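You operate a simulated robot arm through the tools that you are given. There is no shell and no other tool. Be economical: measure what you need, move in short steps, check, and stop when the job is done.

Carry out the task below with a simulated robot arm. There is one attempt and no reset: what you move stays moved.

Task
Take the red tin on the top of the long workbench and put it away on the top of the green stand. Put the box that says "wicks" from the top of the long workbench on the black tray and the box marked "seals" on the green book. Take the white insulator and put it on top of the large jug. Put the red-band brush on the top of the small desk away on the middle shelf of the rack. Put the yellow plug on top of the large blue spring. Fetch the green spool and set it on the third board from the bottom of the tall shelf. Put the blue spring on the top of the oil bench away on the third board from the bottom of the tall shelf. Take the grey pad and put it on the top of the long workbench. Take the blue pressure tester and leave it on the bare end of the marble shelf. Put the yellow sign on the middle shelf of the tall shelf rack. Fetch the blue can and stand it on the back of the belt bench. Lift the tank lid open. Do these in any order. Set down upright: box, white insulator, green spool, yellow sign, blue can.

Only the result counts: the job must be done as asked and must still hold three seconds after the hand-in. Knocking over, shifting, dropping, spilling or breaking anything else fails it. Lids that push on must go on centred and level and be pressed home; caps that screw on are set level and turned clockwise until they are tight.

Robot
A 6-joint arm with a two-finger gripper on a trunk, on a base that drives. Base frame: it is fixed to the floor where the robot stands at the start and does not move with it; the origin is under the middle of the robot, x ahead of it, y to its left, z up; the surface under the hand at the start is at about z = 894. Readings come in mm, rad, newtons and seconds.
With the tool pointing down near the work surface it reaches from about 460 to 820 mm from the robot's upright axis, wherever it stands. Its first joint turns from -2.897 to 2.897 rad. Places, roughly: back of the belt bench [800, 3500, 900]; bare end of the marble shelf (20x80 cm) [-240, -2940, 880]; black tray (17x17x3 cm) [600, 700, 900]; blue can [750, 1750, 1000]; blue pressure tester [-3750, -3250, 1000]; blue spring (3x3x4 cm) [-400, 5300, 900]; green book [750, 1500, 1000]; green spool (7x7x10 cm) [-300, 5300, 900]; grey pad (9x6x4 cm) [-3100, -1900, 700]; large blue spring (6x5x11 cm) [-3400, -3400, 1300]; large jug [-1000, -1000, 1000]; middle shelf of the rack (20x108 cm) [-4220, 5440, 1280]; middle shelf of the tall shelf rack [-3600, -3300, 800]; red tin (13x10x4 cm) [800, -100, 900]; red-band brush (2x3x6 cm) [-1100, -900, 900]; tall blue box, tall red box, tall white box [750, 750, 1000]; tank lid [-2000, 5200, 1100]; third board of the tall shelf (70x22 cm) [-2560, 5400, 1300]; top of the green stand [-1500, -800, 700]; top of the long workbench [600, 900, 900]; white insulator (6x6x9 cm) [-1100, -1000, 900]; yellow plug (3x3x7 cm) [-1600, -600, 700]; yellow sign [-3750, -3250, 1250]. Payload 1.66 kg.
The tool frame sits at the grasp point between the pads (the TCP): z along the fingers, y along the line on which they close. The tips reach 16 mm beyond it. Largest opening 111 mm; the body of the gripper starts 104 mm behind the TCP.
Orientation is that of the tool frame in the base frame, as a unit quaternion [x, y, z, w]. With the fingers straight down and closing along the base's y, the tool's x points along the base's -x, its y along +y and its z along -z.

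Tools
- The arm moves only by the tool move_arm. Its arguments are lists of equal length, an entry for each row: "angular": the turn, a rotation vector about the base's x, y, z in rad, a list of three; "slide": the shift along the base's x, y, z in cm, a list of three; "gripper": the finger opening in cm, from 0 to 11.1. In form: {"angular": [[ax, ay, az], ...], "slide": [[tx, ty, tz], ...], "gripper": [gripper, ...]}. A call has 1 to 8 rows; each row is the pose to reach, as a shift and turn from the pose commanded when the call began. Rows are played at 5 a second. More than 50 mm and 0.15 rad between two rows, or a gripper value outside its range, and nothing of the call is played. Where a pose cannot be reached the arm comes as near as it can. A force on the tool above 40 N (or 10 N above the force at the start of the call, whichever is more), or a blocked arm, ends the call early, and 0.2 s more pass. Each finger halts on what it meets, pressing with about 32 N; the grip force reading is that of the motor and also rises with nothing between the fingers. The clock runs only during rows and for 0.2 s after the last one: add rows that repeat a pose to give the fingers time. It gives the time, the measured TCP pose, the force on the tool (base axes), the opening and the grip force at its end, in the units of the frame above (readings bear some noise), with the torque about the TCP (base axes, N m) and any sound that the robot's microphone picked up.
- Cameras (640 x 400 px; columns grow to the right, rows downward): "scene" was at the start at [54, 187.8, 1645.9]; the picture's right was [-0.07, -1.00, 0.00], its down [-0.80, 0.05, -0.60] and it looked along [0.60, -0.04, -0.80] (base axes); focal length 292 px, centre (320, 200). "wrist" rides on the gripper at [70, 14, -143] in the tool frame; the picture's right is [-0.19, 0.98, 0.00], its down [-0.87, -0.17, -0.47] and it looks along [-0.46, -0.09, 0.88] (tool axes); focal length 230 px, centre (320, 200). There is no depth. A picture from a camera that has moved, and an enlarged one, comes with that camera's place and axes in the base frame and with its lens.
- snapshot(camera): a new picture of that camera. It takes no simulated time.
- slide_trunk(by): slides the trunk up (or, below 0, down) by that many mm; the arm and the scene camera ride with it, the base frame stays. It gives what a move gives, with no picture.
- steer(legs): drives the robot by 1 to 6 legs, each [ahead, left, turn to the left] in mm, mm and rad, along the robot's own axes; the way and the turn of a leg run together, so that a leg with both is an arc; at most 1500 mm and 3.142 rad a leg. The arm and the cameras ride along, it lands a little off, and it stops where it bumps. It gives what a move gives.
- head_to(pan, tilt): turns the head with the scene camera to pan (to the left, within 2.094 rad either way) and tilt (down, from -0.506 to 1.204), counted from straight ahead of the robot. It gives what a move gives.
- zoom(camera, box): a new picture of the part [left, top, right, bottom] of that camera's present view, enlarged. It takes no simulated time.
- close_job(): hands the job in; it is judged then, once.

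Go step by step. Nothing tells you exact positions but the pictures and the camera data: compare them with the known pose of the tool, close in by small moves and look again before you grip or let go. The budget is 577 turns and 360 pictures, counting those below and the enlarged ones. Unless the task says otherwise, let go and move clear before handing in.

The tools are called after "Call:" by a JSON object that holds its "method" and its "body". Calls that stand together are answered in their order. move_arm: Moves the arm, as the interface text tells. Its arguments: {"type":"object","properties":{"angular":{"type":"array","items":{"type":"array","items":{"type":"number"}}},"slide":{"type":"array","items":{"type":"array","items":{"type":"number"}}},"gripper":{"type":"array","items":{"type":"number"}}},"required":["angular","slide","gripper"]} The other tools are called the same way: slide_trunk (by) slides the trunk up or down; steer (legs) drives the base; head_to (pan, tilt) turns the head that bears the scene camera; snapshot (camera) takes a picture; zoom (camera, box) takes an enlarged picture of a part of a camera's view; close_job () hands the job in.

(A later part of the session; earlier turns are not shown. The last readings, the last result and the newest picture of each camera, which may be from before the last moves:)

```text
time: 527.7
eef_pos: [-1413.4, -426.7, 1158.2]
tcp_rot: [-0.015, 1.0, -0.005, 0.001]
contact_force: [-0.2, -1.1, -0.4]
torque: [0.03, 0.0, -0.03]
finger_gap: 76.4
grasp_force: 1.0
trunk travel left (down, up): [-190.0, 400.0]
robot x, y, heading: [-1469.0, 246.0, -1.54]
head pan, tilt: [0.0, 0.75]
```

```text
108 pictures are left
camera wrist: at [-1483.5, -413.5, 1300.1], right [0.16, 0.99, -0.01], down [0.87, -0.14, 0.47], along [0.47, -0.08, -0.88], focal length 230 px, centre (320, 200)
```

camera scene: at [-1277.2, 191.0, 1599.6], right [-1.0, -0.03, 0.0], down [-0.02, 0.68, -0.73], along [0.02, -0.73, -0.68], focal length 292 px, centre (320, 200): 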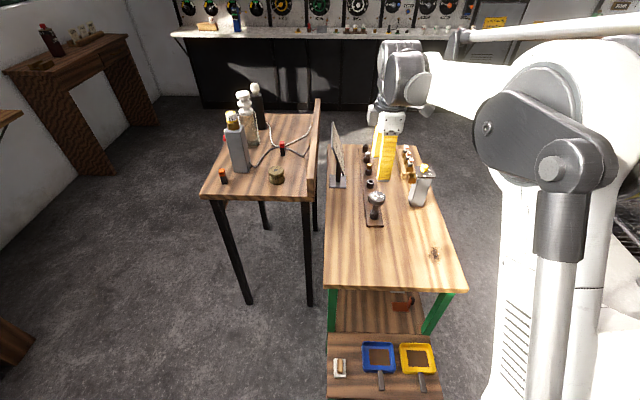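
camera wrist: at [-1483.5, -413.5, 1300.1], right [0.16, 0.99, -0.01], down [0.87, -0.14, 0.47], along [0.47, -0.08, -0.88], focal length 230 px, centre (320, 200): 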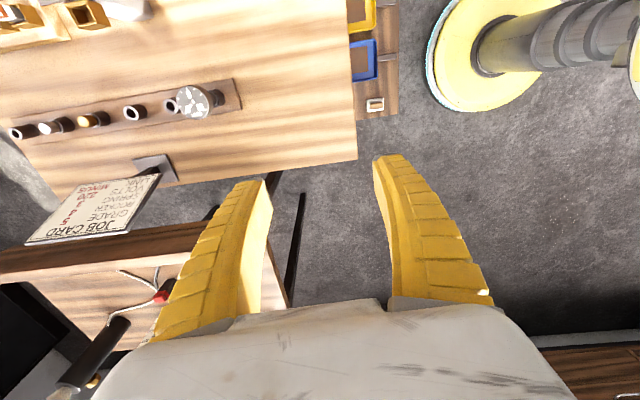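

The tin slipped out on lifting (my check was missing). Go back and look at it.

Call:
{"method": "steer", "body": {"legs": [[0, 1030, 0], [0, 0, 1.54], [0, -440, 0], [440, 0, 0]]}}

Call:
{"method": "snapshot", "body": {"camera": "wrist"}}

```text
time: 541.3
eef_pos: [680.0, -189.8, 1158.8]
tcp_rot: [-0.687, 0.726, -0.002, 0.005]
contact_force: [0.2, -0.7, -0.1]
torque: [0.01, 0.04, -0.01]
finger_gap: 76.7
grasp_force: 1.6
trunk travel left (down, up): [-190.0, 400.0]
robot x, y, heading: [6.3, -188.2, -0.053]
head pan, tilt: [0.0, 0.75]
```

```text
107 pictures are left
camera wrist: at [660.5, -259.0, 1299.8], right [-0.97, 0.24, -0.01], down [0.21, 0.85, 0.47], along [0.12, 0.46, -0.88], focal length 230 px, centre (320, 200)
```

wrist: 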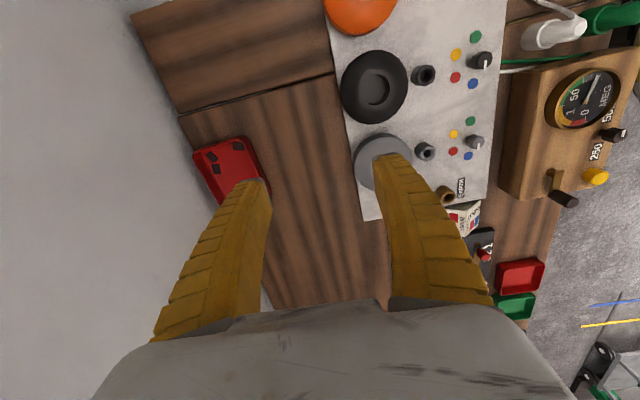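

Tin is still upright on the bench. Move over it for an accurate look.

Call:
{"method": "move_arm", "body": {"angular": [[0, 0, 0], [0, 0, 0], [0, 0, 0]], "slide": [[4, 1, -2], [8, 2, -5], [11, 3, -9]], "gripper": [10, 11.1, 11.1]}}

Call:
{"method": "snapshot", "body": {"camera": "wrist"}}

```text
refused: row 2 steps farther than a row can; nothing moved
```

```text
106 pictures are left
camera wrist: at [660.5, -259.0, 1299.8], right [-0.97, 0.24, -0.01], down [0.21, 0.85, 0.47], along [0.12, 0.46, -0.88], focal length 230 px, centre (320, 200)
```

wrist: 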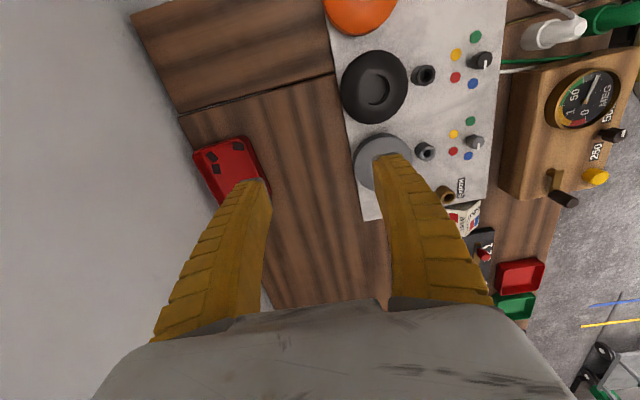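

Call:
{"method": "move_arm", "body": {"angular": [[0, 0, 0.05], [0, 0, 0.05], [0, 0, 0.05], [0, 0, 0.05]], "slide": [[3.5, 0.8, -2], [7, 1.6, -4], [10, 2.4, -7], [11, 3, -10]], "gripper": [10, 11.1, 11.1, 11.1]}}

Call:
{"method": "zoom", "body": {"camera": "wrist", "box": [160, 60, 420, 260]}}

```text
time: 542.3
eef_pos: [788.0, -159.6, 1059.2]
tcp_rot: [-0.705, 0.709, -0.004, 0.005]
contact_force: [-0.3, -0.2, 0.5]
torque: [0.03, 0.01, 0.02]
finger_gap: 111.0
grasp_force: 0.0
trunk travel left (down, up): [-190.0, 400.0]
robot x, y, heading: [7.7, -188.5, -0.052]
head pan, tilt: [0.0, 0.75]
```

```text
2.00 times, centred on (290, 160) of wrist
camera zoom: at [772.4, -229.8, 1200.0], right [-0.98, 0.19, -0.01], down [0.17, 0.86, 0.47], along [0.1, 0.46, -0.88], focal length 460 px, centre (380, 280)
```

zoom: 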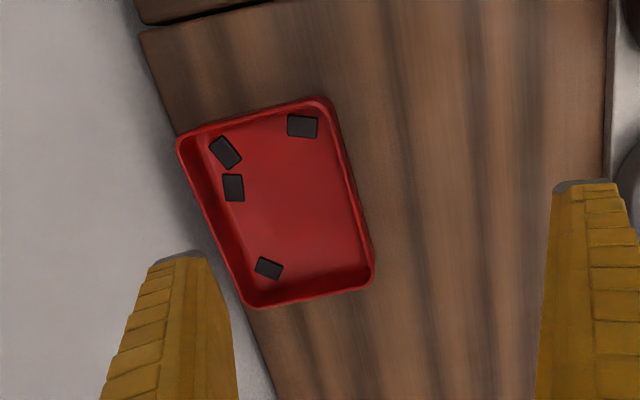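

The tin has slid back to the wall (x≈808–899). I'll instead pinch its front long wall with one finger inside, at y≈-145 where no piece lies. Position above the wall and check.

Call:
{"method": "move_arm", "body": {"angular": [[0, 0, 0], [0, 0, 0], [0, 0, 0]], "slide": [[1, 0.7, -3.5], [2, 1.4, -7], [2, 1.5, -9.5]], "gripper": [7, 4, 4]}}

Call:
{"method": "zoom", "body": {"camera": "wrist", "box": [200, 80, 440, 300]}}

```text
time: 543.1
eef_pos: [810.8, -144.5, 960.6]
tcp_rot: [-0.705, 0.709, -0.003, 0.005]
contact_force: [0.2, 0.4, 0.0]
torque: [0.01, 0.0, -0.02]
finger_gap: 42.2
grasp_force: 1.6
trunk travel left (down, up): [-190.0, 400.0]
robot x, y, heading: [3.9, -185.9, -0.056]
head pan, tilt: [0.0, 0.75]
```

```text
1.82 times, centred on (320, 190) of wrist
camera zoom: at [796.0, -214.7, 1102.1], right [-0.98, 0.2, -0.01], down [0.17, 0.86, 0.47], along [0.1, 0.46, -0.88], focal length 418 px, centre (320, 218)
```

zoom: 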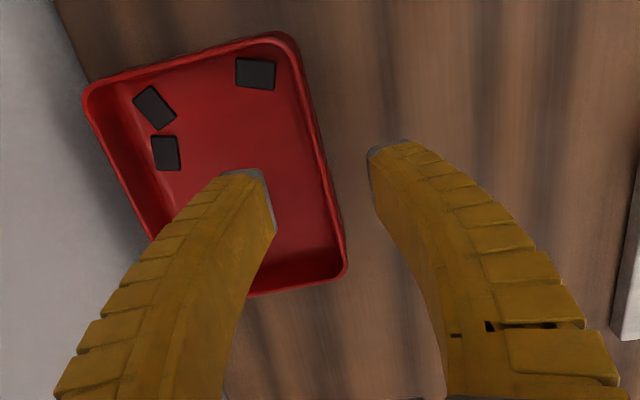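

Fingers straddle the wall nicely. Descend, close and lift very slightly to test.

Call:
{"method": "move_arm", "body": {"angular": [[0, 0, 0], [0, 0, 0], [0, 0, 0], [0, 0, 0], [0, 0, 0], [0, 0, 0]], "slide": [[0, 0, -2], [0, 0, -4.2], [0, 0, -4.2], [0, 0, -4.2], [0, 0, -4.2], [0, 0, -4.2]], "gripper": [4, 4, 2, 0.3, 0, 0]}}

Call:
{"method": "zoom", "body": {"camera": "wrist", "box": [200, 80, 440, 300]}}

```text
time: 544.5
eef_pos: [810.6, -145.3, 921.6]
tcp_rot: [-0.705, 0.709, -0.004, 0.004]
contact_force: [0.7, -0.1, 5.1]
torque: [-0.02, -0.02, 0.12]
finger_gap: 6.0
grasp_force: 30.2
trunk travel left (down, up): [-190.0, 400.0]
robot x, y, heading: [0.5, -190.7, -0.061]
head pan, tilt: [0.0, 0.75]
```

```text
1.82 times, centred on (320, 190) of wrist
camera zoom: at [795.5, -215.0, 1062.3], right [-0.98, 0.19, -0.01], down [0.17, 0.86, 0.47], along [0.1, 0.46, -0.88], focal length 418 px, centre (320, 218)
```

zoom: 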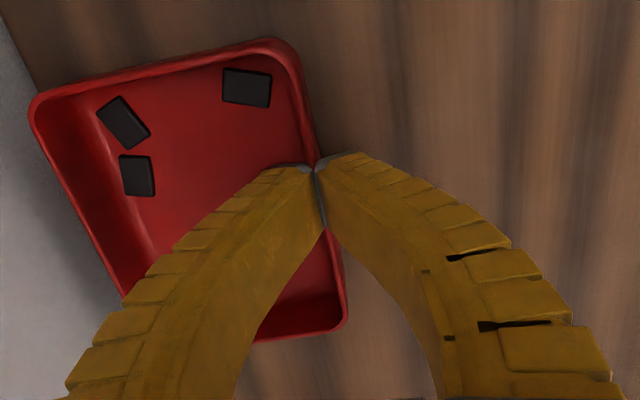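

Call:
{"method": "move_arm", "body": {"angular": [[0, 0, 0], [0, 0, 0], [0, 0, 0], [0, 0, 0], [0, 0, 0], [0, 0, 0]], "slide": [[0, 0, 0.3], [0, 0, 0.7], [0, 0, 1.2], [0, 0, 1.8], [0, 0, 2.4], [0, 0, 3.0]], "gripper": [0, 0, 0, 0, 0, 0]}}

Call:
{"method": "snapshot", "body": {"camera": "wrist"}}

```text
time: 545.9
eef_pos: [809.3, -143.0, 951.8]
tcp_rot: [-0.705, 0.709, -0.003, 0.004]
contact_force: [0.2, 0.3, 0.0]
torque: [0.03, -0.01, 0.01]
finger_gap: 5.8
grasp_force: 29.4
trunk travel left (down, up): [-190.0, 400.0]
robot x, y, heading: [7.3, -185.9, -0.059]
head pan, tilt: [0.0, 0.75]
```

```text
102 pictures are left
camera wrist: at [793.3, -213.7, 1093.4], right [-0.98, 0.2, -0.01], down [0.17, 0.86, 0.47], along [0.1, 0.46, -0.88], focal length 230 px, centre (320, 200)
```

wrist: 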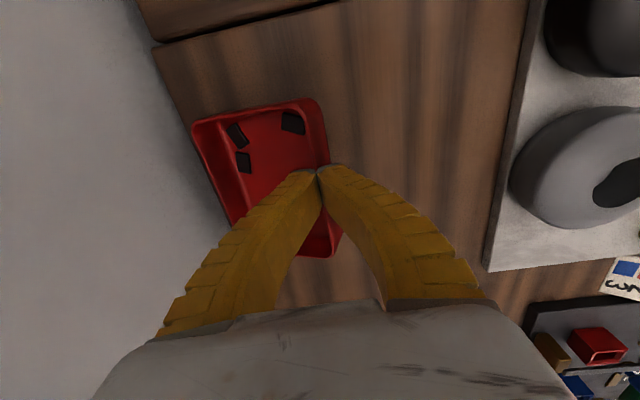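

Call:
{"method": "snapshot", "body": {"camera": "scene"}}

```text
101 pictures are left
camera scene: at [77.7, 0.6, 1599.6], right [-0.06, -1.0, 0.0], down [-0.68, 0.04, -0.73], along [0.73, -0.04, -0.68], focal length 292 px, centre (320, 200)
```

scene: 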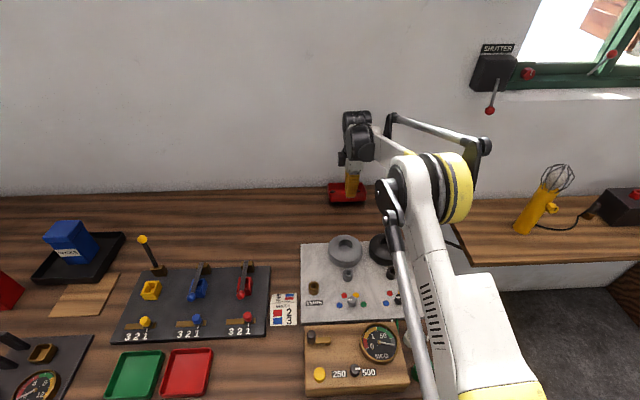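

Call:
{"method": "zoom", "body": {"camera": "scene", "box": [310, 150, 390, 220]}}

```text
5.71 times, centred on (350, 185) of scene
camera zoom: at [77.7, 0.6, 1599.6], right [-0.06, -1.0, 0.0], down [-0.68, 0.04, -0.73], along [0.73, -0.04, -0.68], focal length 1667 px, centre (149, 286)
```

zoom: 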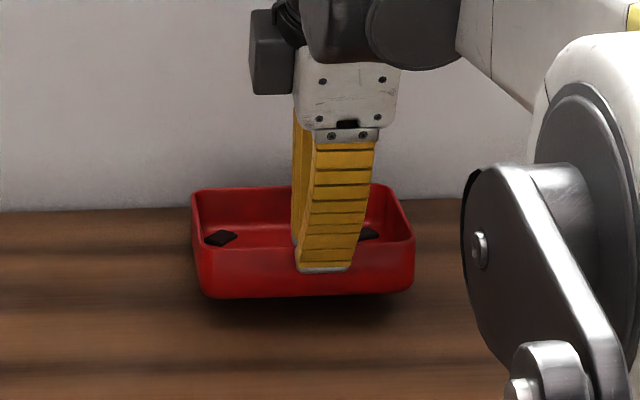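

The pinch holds the tin off the bench, nearly level. Lift on slowly and check again.

Call:
{"method": "move_arm", "body": {"angular": [[0, 0, 0], [0, 0, 0], [0, 0, 0], [0, 0, 0], [0, 0, 0], [0, 0, 0], [0, 0, 0], [0, 0, 0]], "slide": [[-0.5, 0, 2], [-1, 0, 4], [-1.5, 0, 6], [-2.5, 0, 8], [-4, 0, 10], [-6, 0, 12], [-8, 0, 14], [-10, 0, 16]], "gripper": [0, 0, 0, 0, 0, 0, 0, 0]}}

Call:
{"method": "zoom", "body": {"camera": "scene", "box": [290, 90, 410, 220]}}

```text
time: 547.7
eef_pos: [707.7, -145.6, 1112.2]
tcp_rot: [-0.705, 0.709, -0.004, 0.006]
contact_force: [0.2, 0.1, 0.0]
torque: [-0.04, -0.01, 0.04]
finger_gap: 0.0
grasp_force: 28.9
trunk travel left (down, up): [-190.0, 400.0]
robot x, y, heading: [5.4, -184.5, -0.057]
head pan, tilt: [0.0, 0.75]
```

```text
3.08 times, centred on (350, 155) of scene
camera zoom: at [76.9, 0.7, 1599.7], right [-0.06, -1.0, 0.0], down [-0.68, 0.04, -0.73], along [0.73, -0.04, -0.68], focal length 898 px, centre (228, 338)
```

zoom: 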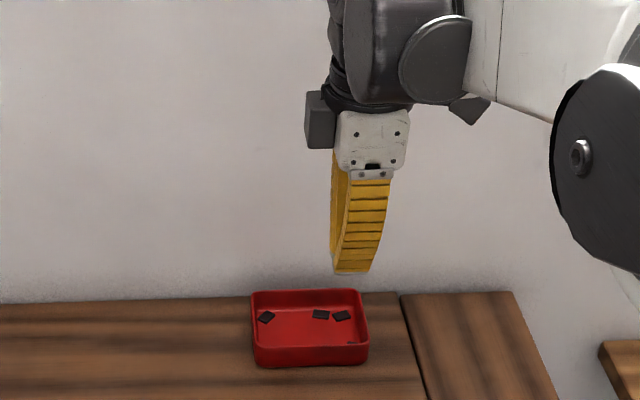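

It slipped off again during the faster part; the tin now stands about 40 mm off the wall. Re-measure it from above for an across grip with a slow lift.

Call:
{"method": "move_arm", "body": {"angular": [[0, 0, 0], [0, 0, 0], [0, 0, 0]], "slide": [[3.5, 0, -1], [7, 0, -3], [10.5, 0, -5]], "gripper": [6, 11.1, 11.1]}}

Call:
{"method": "zoom", "body": {"camera": "wrist", "box": [160, 60, 420, 260]}}

```text
time: 548.5
eef_pos: [814.4, -142.1, 1060.0]
tcp_rot: [-0.705, 0.709, -0.003, 0.004]
contact_force: [-0.1, -0.3, -1.0]
torque: [0.02, 0.05, 0.0]
finger_gap: 110.8
grasp_force: 0.1
trunk travel left (down, up): [-190.0, 400.0]
robot x, y, heading: [7.3, -189.7, -0.055]
head pan, tilt: [0.0, 0.75]
```

```text
2.00 times, centred on (290, 160) of wrist
camera zoom: at [799.6, -213.1, 1201.1], right [-0.98, 0.19, -0.01], down [0.17, 0.86, 0.47], along [0.1, 0.46, -0.88], focal length 460 px, centre (380, 280)
```

zoom: 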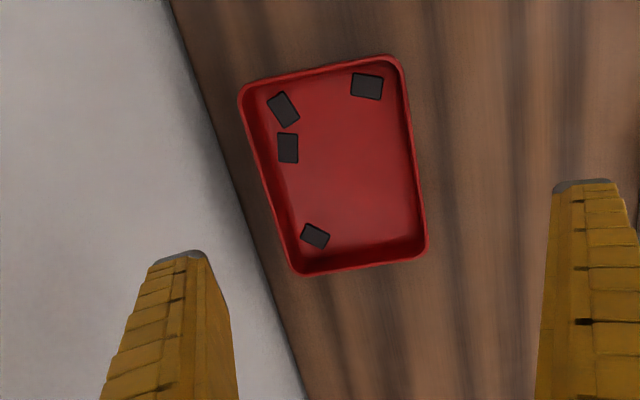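

Tin at centre ≈[839, -144], wall at x≈920, and its pieces are fixed. Nudge the base ahead and descend for a grip across at rim height.

Call:
{"method": "steer", "body": {"legs": [[35, 0, 0]]}}

Call:
{"method": "move_arm", "body": {"angular": [[0, 0, 0], [0, 0, 0], [0, 0, 0]], "slide": [[-0.5, 0, -3], [-0.9, 0, -6], [-0.9, 0, -9.5]], "gripper": [11.1, 11.1, 11.1]}}

Call:
{"method": "zoom", "body": {"camera": "wrist", "box": [180, 80, 460, 300]}}

```text
time: 549.5
eef_pos: [836.4, -114.0, 1061.3]
tcp_rot: [0.711, -0.703, 0.004, -0.004]
contact_force: [-1.3, 0.5, 0.4]
torque: [-0.01, -0.07, -0.01]
finger_gap: 110.8
grasp_force: 0.1
trunk travel left (down, up): [-190.0, 400.0]
robot x, y, heading: [29.9, -172.7, -0.035]
head pan, tilt: [0.0, 0.75]
stopped in leg 1: the robot was blocked; the commanded pose is now the measured one
```

```text
time: 550.3
eef_pos: [827.2, -112.7, 963.8]
tcp_rot: [0.711, -0.704, 0.003, -0.003]
contact_force: [-0.3, -0.7, -0.3]
torque: [0.0, 0.02, -0.02]
finger_gap: 110.6
grasp_force: 0.2
trunk travel left (down, up): [-190.0, 400.0]
robot x, y, heading: [28.7, -174.4, -0.036]
head pan, tilt: [0.0, 0.75]
```

```text
1.82 times, centred on (320, 190) of wrist
camera zoom: at [812.6, -181.8, 1105.5], right [-0.98, 0.18, -0.01], down [0.15, 0.87, 0.47], along [0.09, 0.47, -0.88], focal length 418 px, centre (320, 218)
```

zoom: 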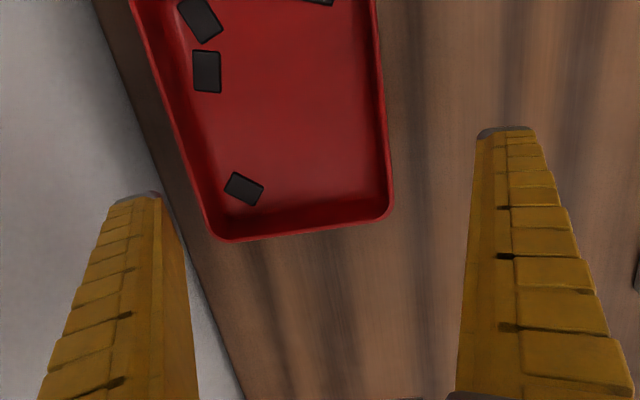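

Call:
{"method": "move_arm", "body": {"angular": [[0, 0, 0], [0, 0, 0]], "slide": [[0.6, -1.6, 0], [1.2, -3.1, 0]], "gripper": [11.1, 11.1]}}

Call:
{"method": "zoom", "body": {"camera": "wrist", "box": [180, 80, 460, 300]}}

```text
time: 550.9
eef_pos: [840.3, -142.8, 965.2]
tcp_rot: [0.712, -0.702, 0.004, -0.004]
contact_force: [0.3, -0.1, -0.1]
torque: [0.01, -0.01, 0.03]
finger_gap: 110.7
grasp_force: 0.0
trunk travel left (down, up): [-190.0, 400.0]
robot x, y, heading: [28.3, -170.4, -0.036]
head pan, tilt: [0.0, 0.75]
```

```text
1.82 times, centred on (320, 190) of wrist
camera zoom: at [825.7, -212.3, 1106.7], right [-0.98, 0.18, -0.01], down [0.15, 0.87, 0.47], along [0.09, 0.47, -0.88], focal length 418 px, centre (320, 218)
```

zoom: 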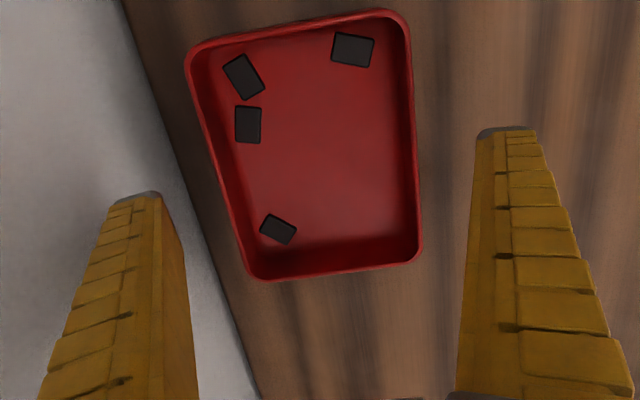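

Call:
{"method": "move_arm", "body": {"angular": [[0, 0, 0], [0, 0, 0]], "slide": [[0.2, 0, -1.5], [0.2, 0, -3.3]], "gripper": [11.1, 11.1]}}

Call:
{"method": "zoom", "body": {"camera": "wrist", "box": [180, 80, 460, 300]}}

```text
time: 551.5
eef_pos: [841.0, -143.9, 931.0]
tcp_rot: [0.712, -0.703, 0.003, -0.003]
contact_force: [0.4, 0.3, -0.4]
torque: [-0.02, -0.01, -0.05]
finger_gap: 110.9
grasp_force: 0.2
trunk travel left (down, up): [-190.0, 400.0]
robot x, y, heading: [30.6, -173.0, -0.033]
head pan, tilt: [0.0, 0.75]
```

```text
1.82 times, centred on (320, 190) of wrist
camera zoom: at [827.2, -213.8, 1072.5], right [-0.98, 0.18, -0.01], down [0.15, 0.87, 0.47], along [0.09, 0.47, -0.88], focal length 418 px, centre (320, 218)
```

zoom: 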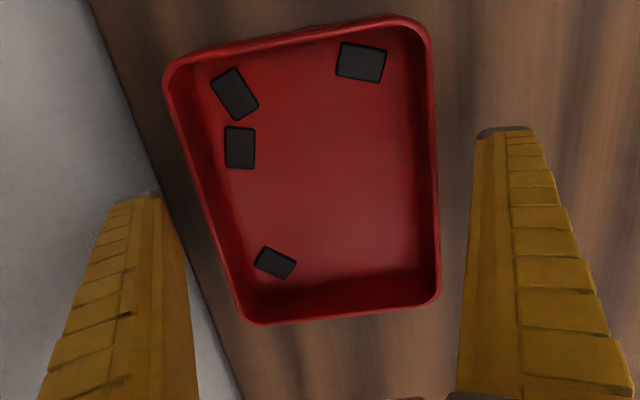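

Call:
{"method": "move_arm", "body": {"angular": [[0, 0, 0], [0, 0, 0], [0, 0, 0], [0, 0, 0], [0, 0, 0]], "slide": [[0, 0, -0.4], [0, 0, -0.4], [0, 0, -0.4], [0, 0, -0.4], [0, 0, -0.4]], "gripper": [10, 9, 8.5, 8, 8]}}

Call:
{"method": "move_arm", "body": {"angular": [[0, 0, 0], [0, 0, 0], [0, 0, 0], [0, 0, 0], [0, 0, 0], [0, 0, 0]], "slide": [[0, 0, 0.2], [0, 0, 0.4], [0, 0, 0.7], [0, 0, 1.0], [0, 0, 1.4], [0, 0, 1.8]], "gripper": [8, 8, 8, 8, 8, 8]}}

Call:
{"method": "zoom", "body": {"camera": "wrist", "box": [180, 80, 460, 300]}}

```text
time: 552.7
eef_pos: [842.2, -146.7, 928.3]
tcp_rot: [0.712, -0.702, 0.005, -0.004]
contact_force: [-0.5, 0.4, 0.5]
torque: [0.01, -0.01, 0.0]
finger_gap: 81.3
grasp_force: 1.1
trunk travel left (down, up): [-190.0, 400.0]
robot x, y, heading: [27.1, -172.8, -0.034]
head pan, tilt: [0.0, 0.75]
```

```text
time: 554.1
eef_pos: [844.0, -145.6, 946.3]
tcp_rot: [0.711, -0.703, 0.004, -0.005]
contact_force: [1.0, -0.6, 0.5]
torque: [-0.02, -0.03, -0.03]
finger_gap: 81.5
grasp_force: 0.7
trunk travel left (down, up): [-190.0, 400.0]
robot x, y, heading: [30.1, -175.2, -0.033]
head pan, tilt: [0.0, 0.75]
```

```text
1.82 times, centred on (320, 190) of wrist
camera zoom: at [828.9, -215.1, 1088.2], right [-0.98, 0.18, -0.01], down [0.15, 0.87, 0.47], along [0.09, 0.47, -0.88], focal length 418 px, centre (320, 218)
```

zoom: 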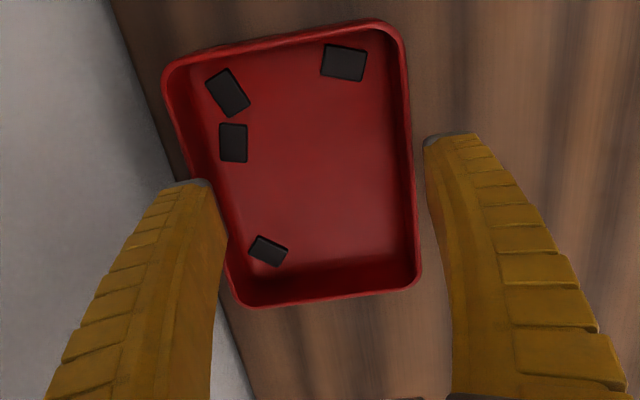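

The fingers closed above the rim: the rim is lower than assumed (tips must go nearly to the bench). Open, go lower until just above the bench, and grip.

Call:
{"method": "move_arm", "body": {"angular": [[0, 0, 0], [0, 0, 0], [0, 0, 0], [0, 0, 0], [0, 0, 0], [0, 0, 0]], "slide": [[0.2, 0, 0], [0.2, 0, 0], [0.2, 0, -1.5], [0.2, 0, -2.7], [0.2, 0, -3.2], [0.2, 0, -3.5]], "gripper": [10, 11.1, 11.1, 11.1, 11.1, 11.1]}}

Call:
{"method": "zoom", "body": {"camera": "wrist", "box": [180, 80, 460, 300]}}

```text
time: 555.5
eef_pos: [845.3, -145.2, 912.4]
tcp_rot: [0.712, -0.702, 0.004, -0.005]
contact_force: [0.0, -0.1, -0.7]
torque: [0.01, 0.02, -0.04]
finger_gap: 110.7
grasp_force: 0.0
trunk travel left (down, up): [-190.0, 400.0]
robot x, y, heading: [31.7, -172.2, -0.036]
head pan, tilt: [0.0, 0.75]
```

```text
1.82 times, centred on (320, 190) of wrist
camera zoom: at [831.1, -214.0, 1053.5], right [-0.98, 0.18, -0.01], down [0.15, 0.87, 0.47], along [0.09, 0.47, -0.88], focal length 418 px, centre (320, 218)
```

zoom: 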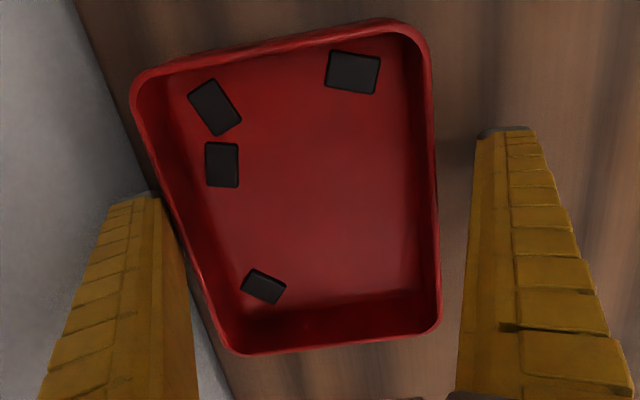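

Call:
{"method": "move_arm", "body": {"angular": [[0, 0, 0], [0, 0, 0], [0, 0, 0], [0, 0, 0], [0, 0, 0], [0, 0, 0]], "slide": [[0.2, 0, -0.1], [0.2, 0, -0.1], [0.2, 0, -0.1], [0.2, 0, -0.1], [0.2, 0, -0.1], [0.2, 0, -0.1]], "gripper": [10.3, 9.6, 9, 8, 7, 7]}}

Call:
{"method": "move_arm", "body": {"angular": [[0, 0, 0], [0, 0, 0], [0, 0, 0], [0, 0, 0], [0, 0, 0]], "slide": [[0, 0, 0.1], [0, 0, 0.3], [0, 0, 0.5], [0, 0, 0.8], [0, 0, 1.2]], "gripper": [7, 7, 7, 7, 7]}}

Call:
{"method": "zoom", "body": {"camera": "scene", "box": [310, 150, 390, 220]}}

```text
time: 556.9
eef_pos: [847.1, -144.2, 910.1]
tcp_rot: [0.712, -0.702, 0.004, -0.004]
contact_force: [0.3, -0.2, -0.5]
torque: [0.0, -0.01, -0.03]
finger_gap: 100.1
grasp_force: 31.2
trunk travel left (down, up): [-190.0, 400.0]
robot x, y, heading: [27.0, -170.8, -0.037]
head pan, tilt: [0.0, 0.75]
```

```text
time: 558.1
eef_pos: [847.7, -143.8, 921.7]
tcp_rot: [0.711, -0.703, 0.003, -0.004]
contact_force: [0.4, -0.4, -2.5]
torque: [0.0, -0.02, -0.02]
finger_gap: 100.1
grasp_force: 32.3
trunk travel left (down, up): [-190.0, 400.0]
robot x, y, heading: [27.2, -171.0, -0.037]
head pan, tilt: [0.0, 0.75]
```

```text
5.71 times, centred on (350, 185) of scene
camera zoom: at [98.7, 18.0, 1599.6], right [-0.04, -1.0, 0.0], down [-0.68, 0.02, -0.73], along [0.73, -0.03, -0.68], focal length 1667 px, centre (149, 286)
```

zoom: 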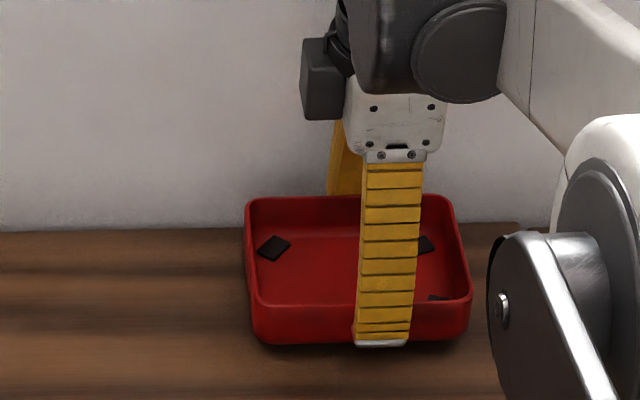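

A proper grip now (100 mm, 2.5 N weight). Lift in gentle steps and retract.

Call:
{"method": "move_arm", "body": {"angular": [[0, 0, 0], [0, 0, 0], [0, 0, 0], [0, 0, 0], [0, 0, 0], [0, 0, 0], [0, 0, 0], [0, 0, 0]], "slide": [[0, 0, 1], [0, 0, 2.5], [0, 0, 4.5], [0, 0, 7], [0, 0, 9.5], [-1, 0, 12], [-3, 0, 14.5], [-5, 0, 17]], "gripper": [7, 7, 7, 7, 7, 7, 7, 7]}}

Call:
{"method": "move_arm", "body": {"angular": [[0, 0, 0], [0, 0, 0], [0, 0, 0], [0, 0, 0], [0, 0, 0], [0, 0, 0]], "slide": [[-2, 0, 2], [-4.5, 0, 4], [-7, 0, 6], [-10, 0, 7], [-13, 0, 7], [-16, 0, 7]], "gripper": [7, 7, 7, 7, 7, 7]}}

```text
time: 559.9
eef_pos: [796.4, -144.5, 1094.5]
tcp_rot: [0.711, -0.703, 0.004, -0.004]
contact_force: [0.3, 0.1, -0.6]
torque: [-0.01, -0.01, 0.02]
finger_gap: 99.7
grasp_force: 32.0
trunk travel left (down, up): [-190.0, 400.0]
robot x, y, heading: [26.9, -173.8, -0.035]
head pan, tilt: [0.0, 0.75]
```

```text
time: 561.3
eef_pos: [635.9, -144.2, 1163.1]
tcp_rot: [0.711, -0.703, 0.004, -0.004]
contact_force: [-0.8, 0.6, -1.7]
torque: [-0.04, -0.01, 0.0]
finger_gap: 99.8
grasp_force: 32.2
trunk travel left (down, up): [-190.0, 400.0]
robot x, y, heading: [29.8, -172.3, -0.036]
head pan, tilt: [0.0, 0.75]
```

Call:
{"method": "steer", "body": {"legs": [[-460, 0, 0.036], [0, 420, 0], [0, 0, -1.571], [0, -1040, 0]]}}

Call:
{"method": "snapshot", "body": {"camera": "scene"}}

Call:
{"method": "snapshot", "body": {"camera": "wrist"}}

```text
time: 575.0
eef_pos: [-1433.1, -378.9, 1162.4]
tcp_rot: [-0.032, 0.999, -0.005, -0.001]
contact_force: [0.3, 0.7, -1.2]
torque: [0.0, 0.03, 0.02]
finger_gap: 99.5
grasp_force: 32.6
trunk travel left (down, up): [-190.0, 400.0]
robot x, y, heading: [-1489.5, 228.1, -1.555]
head pan, tilt: [0.0, 0.75]
```

```text
91 pictures are left
camera scene: at [-1301.4, 169.6, 1599.6], right [-1.0, -0.02, 0.0], down [-0.01, 0.68, -0.73], along [0.01, -0.73, -0.68], focal length 292 px, centre (320, 200)
```

scene: 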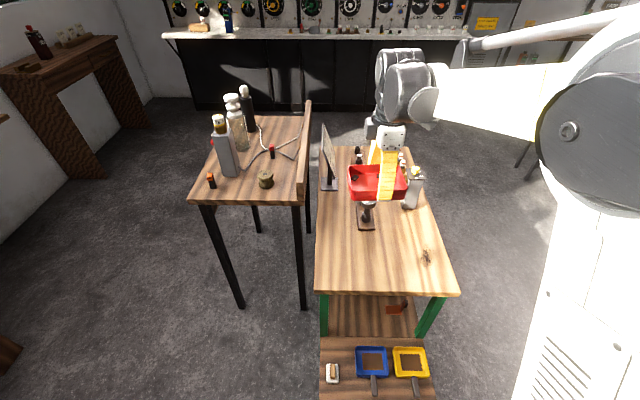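

```text
90 pictures are left
camera wrist: at [-1503.8, -368.0, 1304.1], right [0.13, 0.99, -0.01], down [0.87, -0.11, 0.47], along [0.47, -0.07, -0.88], focal length 230 px, centre (320, 200)
```

wrist: 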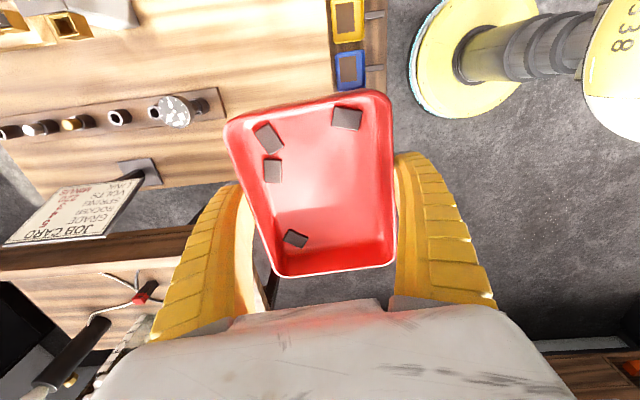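

Tin is safely over. Move above the free north part of the stand ([-1500, -450]) and lower.

Call:
{"method": "move_arm", "body": {"angular": [[0, 0, 0], [0, 0, 0], [0, 0, 0], [0, 0, 0]], "slide": [[-1.7, -1.8, 0], [-3.4, -3.6, 0], [-5.1, -5.4, 0], [-6.7, -7.1, 0]], "gripper": [7, 7, 7, 7]}}

Call:
{"method": "slide_trunk", "body": {"by": -180}}

Call:
{"method": "move_arm", "body": {"angular": [[0, 0, 0], [0, 0, 0], [0, 0, 0], [0, 0, 0], [0, 0, 0], [0, 0, 0], [0, 0, 0]], "slide": [[0, 0, -3], [0, 0, -6], [0, 0, -9], [0, 0, -12], [0, 0, -15], [0, 0, -18], [0, 0, -21]], "gripper": [7, 7, 7, 7, 7, 7, 7]}}

Call:
{"method": "snapshot", "body": {"camera": "scene"}}

```text
time: 576.0
eef_pos: [-1500.0, -451.4, 1161.4]
tcp_rot: [-0.033, 0.999, -0.005, 0.0]
contact_force: [0.8, -0.1, -1.7]
torque: [-0.01, 0.02, 0.0]
finger_gap: 99.5
grasp_force: 32.5
trunk travel left (down, up): [-190.0, 400.0]
robot x, y, heading: [-1492.0, 226.7, -1.557]
head pan, tilt: [0.0, 0.75]
```

```text
time: 578.0
eef_pos: [-1501.1, -451.0, 982.2]
tcp_rot: [-0.033, 0.999, -0.007, 0.0]
contact_force: [-0.1, -0.1, -1.1]
torque: [0.01, 0.0, 0.02]
finger_gap: 99.7
grasp_force: 32.0
trunk travel left (down, up): [-10.0, 580.0]
robot x, y, heading: [-1489.6, 229.9, -1.552]
head pan, tilt: [0.0, 0.75]
```

```text
time: 579.6
eef_pos: [-1502.6, -449.7, 770.9]
tcp_rot: [-0.032, 0.999, -0.006, 0.0]
contact_force: [0.2, 0.8, -1.6]
torque: [-0.02, 0.04, -0.02]
finger_gap: 99.8
grasp_force: 32.1
trunk travel left (down, up): [-10.0, 580.0]
robot x, y, heading: [-1491.4, 226.9, -1.547]
head pan, tilt: [0.0, 0.75]
```

```text
89 pictures are left
camera scene: at [-1301.1, 169.6, 1419.6], right [-1.0, -0.02, 0.0], down [-0.01, 0.68, -0.73], along [0.01, -0.73, -0.68], focal length 292 px, centre (320, 200)
```

scene: 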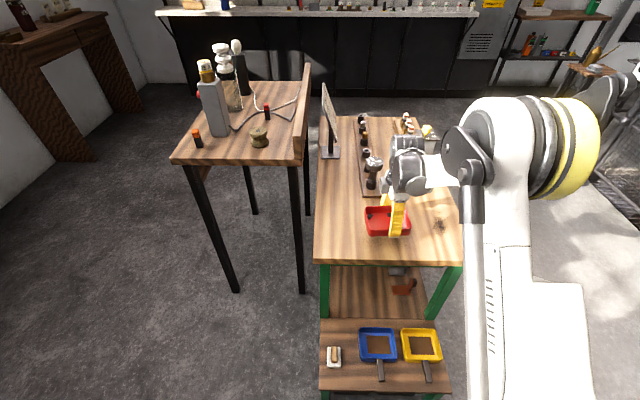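

Good placement spot. Creep down to contact.

Call:
{"method": "move_arm", "body": {"angular": [[0, 0, 0], [0, 0, 0], [0, 0, 0], [0, 0, 0], [0, 0, 0], [0, 0, 0], [0, 0, 0], [0, 0, 0]], "slide": [[0, 0, -1.5], [0, 0, -3], [0, 0, -4], [0, 0, -4.5], [0, 0, -4.9], [0, 0, -5.2], [0, 0, -5.5], [0, 0, -5.8]], "gripper": [7, 7, 7, 7, 7, 7, 7, 7]}}

```text
time: 581.4
eef_pos: [-1500.0, -450.9, 716.4]
tcp_rot: [-0.033, 0.999, -0.006, 0.001]
contact_force: [-0.9, -8.9, 21.3]
torque: [-0.14, -0.05, -0.07]
finger_gap: 101.6
grasp_force: 31.9
trunk travel left (down, up): [-10.0, 580.0]
robot x, y, heading: [-1485.8, 229.3, -1.558]
head pan, tilt: [0.0, 0.75]
```

Call:
{"method": "move_arm", "body": {"angular": [[0, 0, 0], [0, 0, 0], [0, 0, 0], [0, 0, 0]], "slide": [[0, 0, 0.1], [0, 0, 0.1], [0, 0, 0.1], [0, 0, 0.1]], "gripper": [10.5, 11.1, 11.1, 11.1]}}

Call:
{"method": "move_arm", "body": {"angular": [[0, 0, 0], [0, 0, 0], [0, 0, 0], [0, 0, 0], [0, 0, 0], [0, 0, 0], [0, 0, 0], [0, 0, 0]], "slide": [[0, 0, 1], [0, 0, 3], [0, 0, 7], [0, 0, 11], [0, 0, 15], [0, 0, 19], [0, 0, 23], [0, 0, 27]], "gripper": [11.1, 11.1, 11.1, 11.1, 11.1, 11.1, 11.1, 11.1]}}

Call:
{"method": "slide_trunk", "body": {"by": 250}}

Call:
{"method": "snapshot", "body": {"camera": "scene"}}

```text
time: 582.4
eef_pos: [-1501.1, -450.4, 715.5]
tcp_rot: [-0.032, 0.999, -0.006, 0.001]
contact_force: [0.0, -0.3, 0.2]
torque: [-0.01, -0.02, 0.0]
finger_gap: 111.2
grasp_force: 0.0
trunk travel left (down, up): [-10.0, 580.0]
robot x, y, heading: [-1493.9, 229.5, -1.554]
head pan, tilt: [0.0, 0.75]
```

```text
time: 584.2
eef_pos: [-1500.4, -449.6, 986.9]
tcp_rot: [-0.032, 0.999, -0.005, 0.0]
contact_force: [-0.6, 0.4, 0.2]
torque: [0.01, -0.01, -0.02]
finger_gap: 110.8
grasp_force: 0.0
trunk travel left (down, up): [-10.0, 580.0]
robot x, y, heading: [-1488.7, 225.2, -1.555]
head pan, tilt: [0.0, 0.75]
```

```text
time: 586.8
eef_pos: [-1501.0, -449.5, 1235.7]
tcp_rot: [-0.033, 0.999, -0.006, 0.0]
contact_force: [0.5, 0.4, 0.5]
torque: [-0.01, -0.04, 0.0]
finger_gap: 110.9
grasp_force: 0.1
trunk travel left (down, up): [-260.0, 330.0]
robot x, y, heading: [-1492.4, 225.7, -1.554]
head pan, tilt: [0.0, 0.75]
```

```text
88 pictures are left
camera scene: at [-1301.1, 169.7, 1669.5], right [-1.0, -0.02, 0.0], down [-0.01, 0.68, -0.73], along [0.01, -0.73, -0.68], focal length 292 px, centre (320, 200)
```

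scene: 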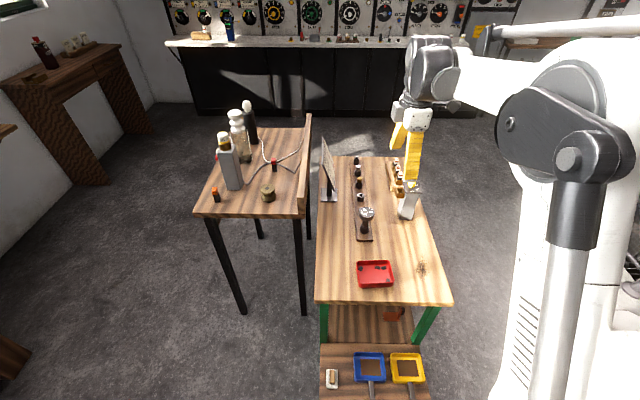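

The tin is on the stand. Next the grey pad on the stool near [-3143, -1925]: unwind the wrist, drive west and south, then face west.

Call:
{"method": "move_arm", "body": {"angular": [[0, 0, -0.14], [0, 0, -0.28], [0, 0, -0.42], [0, 0, -0.56], [0, 0, -0.7], [0, 0, -0.84], [0, 0, -0.98], [0, 0, -1.12]], "slide": [[0, 2, 0], [0, 4, 0], [0, 6, 0], [0, 8, 0], [0, 10, 0], [0, 12, 0], [0, 14, 0], [0, 16, 0]], "gripper": [9, 9, 9, 9, 9, 9, 9, 9]}}

Call:
{"method": "move_arm", "body": {"angular": [[0, 0, -0.14], [0, 0, -0.28], [0, 0, -0.43]], "slide": [[0, 0, 0], [0, 0, 0], [0, 0, 0]], "gripper": [9, 9, 9]}}

Call:
{"method": "steer", "body": {"legs": [[0, -900, -0.015], [1400, 0, 0], [740, 0, 0], [0, 0, -1.571]]}}

Call:
{"method": "snapshot", "body": {"camera": "scene"}}

```text
time: 588.6
eef_pos: [-1502.6, -288.8, 1236.3]
tcp_rot: [0.505, 0.863, -0.006, -0.002]
contact_force: [-0.1, 0.0, -0.1]
torque: [-0.03, 0.04, 0.0]
finger_gap: 91.0
grasp_force: 0.1
trunk travel left (down, up): [-260.0, 330.0]
robot x, y, heading: [-1492.6, 227.8, -1.558]
head pan, tilt: [0.0, 0.75]
```

```text
time: 589.4
eef_pos: [-1500.8, -289.0, 1234.0]
tcp_rot: [0.678, 0.735, -0.005, -0.005]
contact_force: [-0.6, -0.3, 0.2]
torque: [-0.01, 0.02, 0.0]
finger_gap: 91.1
grasp_force: 1.0
trunk travel left (down, up): [-260.0, 330.0]
robot x, y, heading: [-1489.8, 227.7, -1.56]
head pan, tilt: [0.0, 0.75]
```

```text
time: 608.5
eef_pos: [-2896.1, -2001.2, 1234.3]
tcp_rot: [0.998, 0.065, -0.001, -0.005]
contact_force: [0.2, 0.6, -0.8]
torque: [0.01, -0.02, 0.01]
finger_gap: 91.0
grasp_force: 0.8
trunk travel left (down, up): [-260.0, 330.0]
robot x, y, heading: [-2382.7, -1989.1, -3.077]
head pan, tilt: [0.0, 0.75]
```

```text
87 pictures are left
camera scene: at [-2432.4, -2178.4, 1669.6], right [-0.06, 1.0, 0.0], down [0.68, 0.04, -0.73], along [-0.73, -0.05, -0.68], focal length 292 px, centre (320, 200)
```

scene: 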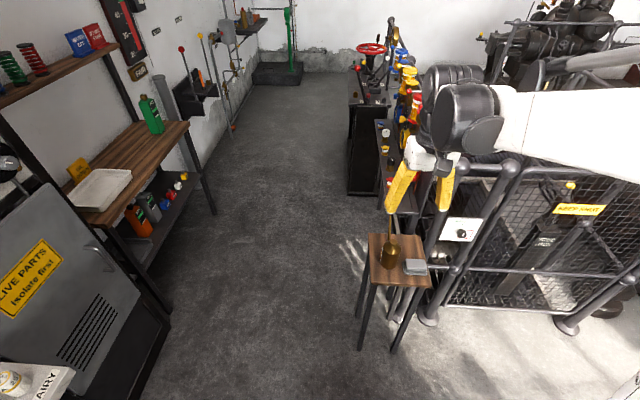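

Pad at ≈[-3084, -1862] on the stool next to a brass oil can with a spout. Line up and lower the trunk.

Call:
{"method": "steer", "body": {"legs": [[70, -105, -0.065]]}}

Call:
{"method": "slide_trunk", "body": {"by": -200}}

Call:
{"method": "move_arm", "body": {"angular": [[0, 0, 0], [0, 0, 0]], "slide": [[-4, 0, 0], [-8, 0, 0]], "gripper": [9, 9]}}

Call:
{"method": "snapshot", "body": {"camera": "wrist"}}

```text
time: 609.8
eef_pos: [-2971.1, -1864.9, 1235.5]
tcp_rot: [0.999, 0.032, 0.0, -0.005]
contact_force: [0.7, -0.1, 0.3]
torque: [-0.04, -0.02, 0.01]
finger_gap: 91.1
grasp_force: 0.9
trunk travel left (down, up): [-260.0, 330.0]
robot x, y, heading: [-2454.8, -1886.9, 3.137]
head pan, tilt: [0.0, 0.75]
```

```text
time: 611.9
eef_pos: [-2970.1, -1867.0, 1036.2]
tcp_rot: [0.999, 0.031, 0.0, -0.006]
contact_force: [-0.5, 0.3, -0.1]
torque: [0.02, -0.02, 0.04]
finger_gap: 91.0
grasp_force: 0.5
trunk travel left (down, up): [-60.0, 530.0]
robot x, y, heading: [-2456.8, -1887.9, 3.136]
head pan, tilt: [0.0, 0.75]
```

```text
time: 612.5
eef_pos: [-3054.5, -1867.6, 1035.3]
tcp_rot: [0.999, 0.032, 0.0, -0.005]
contact_force: [0.2, -0.2, -0.1]
torque: [0.03, 0.0, -0.04]
finger_gap: 91.1
grasp_force: 0.6
trunk travel left (down, up): [-60.0, 530.0]
robot x, y, heading: [-2458.5, -1889.4, 3.14]
head pan, tilt: [0.0, 0.75]
```

```text
86 pictures are left
camera wrist: at [-2983.8, -1879.2, 1176.6], right [-0.13, -0.99, -0.01], down [-0.87, 0.11, 0.47], along [-0.47, 0.07, -0.88], focal length 230 px, centre (320, 200)
```

wrist: 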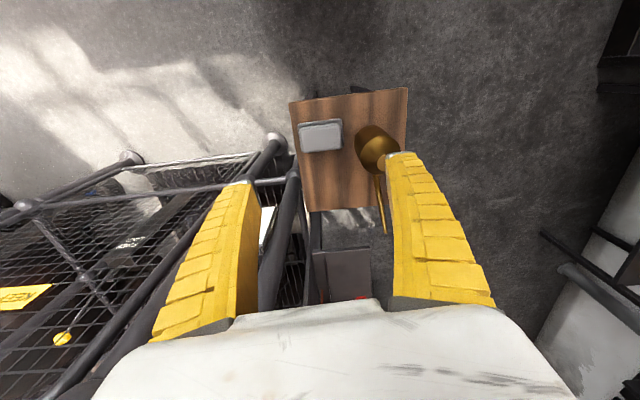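

Pad's long side is along y, with the oil can close on its −y side, so I grip across x. Yaw 90° over it.

Call:
{"method": "move_arm", "body": {"angular": [[0, 0, 0.14], [0, 0, 0.28], [0, 0, 0.42], [0, 0, 0.56], [0, 0, 0.7], [0, 0, 0.84], [0, 0, 0.98], [0, 0, 1.12]], "slide": [[-0.5, 0.1, 0], [-1, 0.2, 0], [-1.5, 0.3, 0], [-2, 0.4, 0], [-2.5, 0.5, 0], [-2.9, 0.5, 0], [-2.9, 0.5, -2], [-2.9, 0.5, -4]], "gripper": [9, 9, 9, 9, 9, 9, 9, 9]}}

Call:
{"method": "move_arm", "body": {"angular": [[0, 0, 0.14], [0, 0, 0.28], [0, 0, 0.39], [0, 0, 0.39], [0, 0, 0.39]], "slide": [[0, 0, -3], [0, 0, -6], [0, 0, -9], [0, 0, -12], [0, 0, -15]], "gripper": [9, 9, 9, 9, 9]}}

Call:
{"method": "snapshot", "body": {"camera": "wrist"}}

```text
time: 614.3
eef_pos: [-3080.2, -1860.9, 993.0]
tcp_rot: [0.83, 0.558, -0.004, -0.005]
contact_force: [0.0, 0.1, -0.1]
torque: [-0.03, 0.0, 0.01]
finger_gap: 90.8
grasp_force: 1.0
trunk travel left (down, up): [-60.0, 530.0]
robot x, y, heading: [-2453.4, -1888.4, 3.136]
head pan, tilt: [0.0, 0.75]
```

```text
time: 615.5
eef_pos: [-3080.5, -1859.7, 845.8]
tcp_rot: [0.705, 0.709, -0.004, -0.004]
contact_force: [-0.2, -0.4, 0.4]
torque: [-0.01, 0.03, 0.0]
finger_gap: 91.0
grasp_force: 0.8
trunk travel left (down, up): [-60.0, 530.0]
robot x, y, heading: [-2458.5, -1885.6, 3.134]
head pan, tilt: [0.0, 0.75]
```

```text
85 pictures are left
camera wrist: at [-3065.1, -1790.0, 987.1], right [0.98, -0.19, -0.01], down [-0.16, -0.87, 0.47], along [-0.1, -0.46, -0.88], focal length 230 px, centre (320, 200)
```

wrist: 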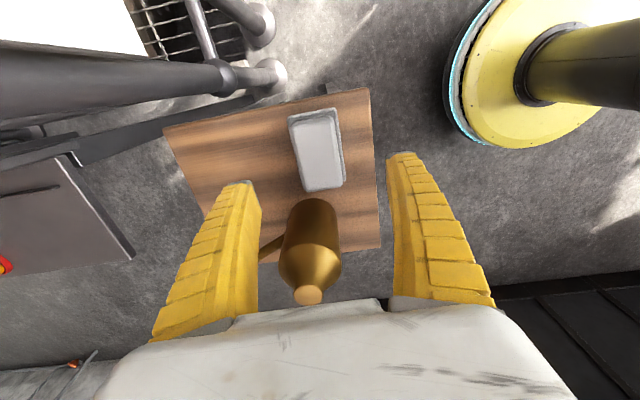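

Pad centre ≈[-3085, -1857]. Descend and grip.

Call:
{"method": "move_arm", "body": {"angular": [[0, 0, 0], [0, 0, 0], [0, 0, 0], [0, 0, 0]], "slide": [[-0.4, 0.2, -3.5], [-0.4, 0.2, -7], [-0.4, 0.2, -10], [-0.4, 0.2, -12]], "gripper": [9, 9, 9, 9]}}

Call:
{"method": "snapshot", "body": {"camera": "wrist"}}

```text
time: 616.5
eef_pos: [-3081.8, -1858.8, 734.6]
tcp_rot: [0.707, 0.708, -0.007, -0.006]
contact_force: [8.2, -0.6, 53.2]
torque: [0.22, -0.27, -0.19]
finger_gap: 63.2
grasp_force: 33.6
trunk travel left (down, up): [-60.0, 530.0]
robot x, y, heading: [-2453.1, -1887.9, 3.137]
head pan, tilt: [0.0, 0.75]
stopped in row 4: the force on the tool passed its limit at 56 N (the readings are from after the stop); the commanded pose is now the measured one
```

```text
84 pictures are left
camera wrist: at [-3065.8, -1788.6, 875.4], right [0.98, -0.19, -0.02], down [-0.16, -0.87, 0.48], along [-0.1, -0.46, -0.88], focal length 230 px, centre (320, 200)
```

wrist: 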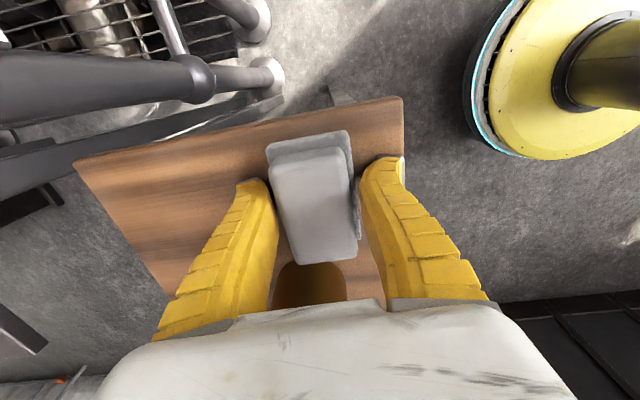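

Fingertips touched the stool top (z≈718). Raise slightly and close.

Call:
{"method": "move_arm", "body": {"angular": [[0, 0, 0], [0, 0, 0], [0, 0, 0], [0, 0, 0], [0, 0, 0]], "slide": [[0, 0, 0.4], [0, 0, 0.5], [0, 0, 0.5], [0, 0, 0.5], [0, 0, 0.5]], "gripper": [7, 5, 4, 4, 4]}}

Call:
{"method": "move_arm", "body": {"angular": [[0, 0, 0], [0, 0, 0], [0, 0, 0], [0, 0, 0], [0, 0, 0], [0, 0, 0]], "slide": [[0, 0, 0.5], [0, 0, 1.5], [0, 0, 3], [0, 0, 5], [0, 0, 8], [0, 0, 11]], "gripper": [4, 4, 4, 4, 4, 4]}}

Call:
{"method": "snapshot", "body": {"camera": "wrist"}}

```text
time: 617.7
eef_pos: [-3081.3, -1858.6, 736.6]
tcp_rot: [0.707, 0.707, -0.006, -0.005]
contact_force: [20.1, -0.5, 34.0]
torque: [-0.06, -1.34, 0.02]
finger_gap: 49.9
grasp_force: 31.5
trunk travel left (down, up): [-60.0, 530.0]
robot x, y, heading: [-2455.5, -1885.1, 3.135]
head pan, tilt: [0.0, 0.75]
```

```text
time: 619.1
eef_pos: [-3084.3, -1859.0, 845.7]
tcp_rot: [0.707, 0.708, -0.005, -0.005]
contact_force: [-0.2, 0.2, -1.0]
torque: [0.01, 0.03, 0.02]
finger_gap: 51.5
grasp_force: 32.1
trunk travel left (down, up): [-60.0, 530.0]
robot x, y, heading: [-2453.5, -1881.4, 3.14]
head pan, tilt: [0.0, 0.75]
```

```text
83 pictures are left
camera wrist: at [-3068.7, -1788.7, 986.9], right [0.98, -0.19, -0.01], down [-0.16, -0.87, 0.47], along [-0.1, -0.46, -0.88], focal length 230 px, centre (320, 200)
```

wrist: 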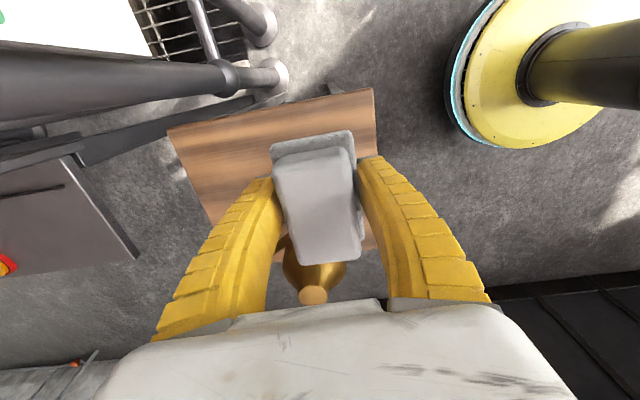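

Pad held. Raise it and drive: north along x≈-2300, then east to the long workbench.

Call:
{"method": "slide_trunk", "body": {"by": 280}}

Call:
{"method": "steer", "body": {"legs": [[-150, 0, 0], [0, 0, -1.57], [1450, 0, 0], [740, 0, 0], [0, 0, -1.57], [1450, 0, 0]]}}

Call:
{"method": "snapshot", "body": {"camera": "scene"}}

```text
time: 622.0
eef_pos: [-3084.2, -1858.8, 1124.7]
tcp_rot: [0.706, 0.708, -0.005, -0.004]
contact_force: [0.0, -0.1, -0.8]
torque: [0.0, 0.02, -0.02]
finger_gap: 51.7
grasp_force: 32.0
trunk travel left (down, up): [-340.0, 250.0]
robot x, y, heading: [-2456.4, -1887.9, 3.137]
head pan, tilt: [0.0, 0.75]
```

```text
time: 648.0
eef_pos: [-237.1, 330.0, 1126.3]
tcp_rot: [0.729, -0.684, 0.003, -0.005]
contact_force: [0.7, 0.3, -0.8]
torque: [0.0, 0.01, 0.01]
finger_gap: 51.5
grasp_force: 31.6
trunk travel left (down, up): [-340.0, 250.0]
robot x, y, heading: [-867.5, 319.0, 0.055]
head pan, tilt: [0.0, 0.75]
```

```text
82 pictures are left
camera scene: at [-813.6, 516.0, 1749.6], right [0.05, -1.0, 0.0], down [-0.68, -0.04, -0.73], along [0.73, 0.04, -0.68], focal length 292 px, centre (320, 200)
```

scene: 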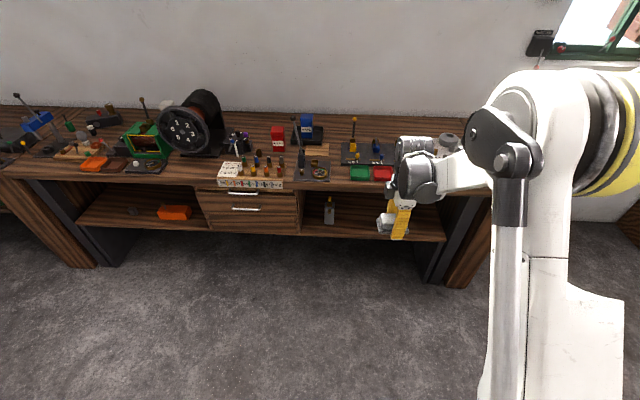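

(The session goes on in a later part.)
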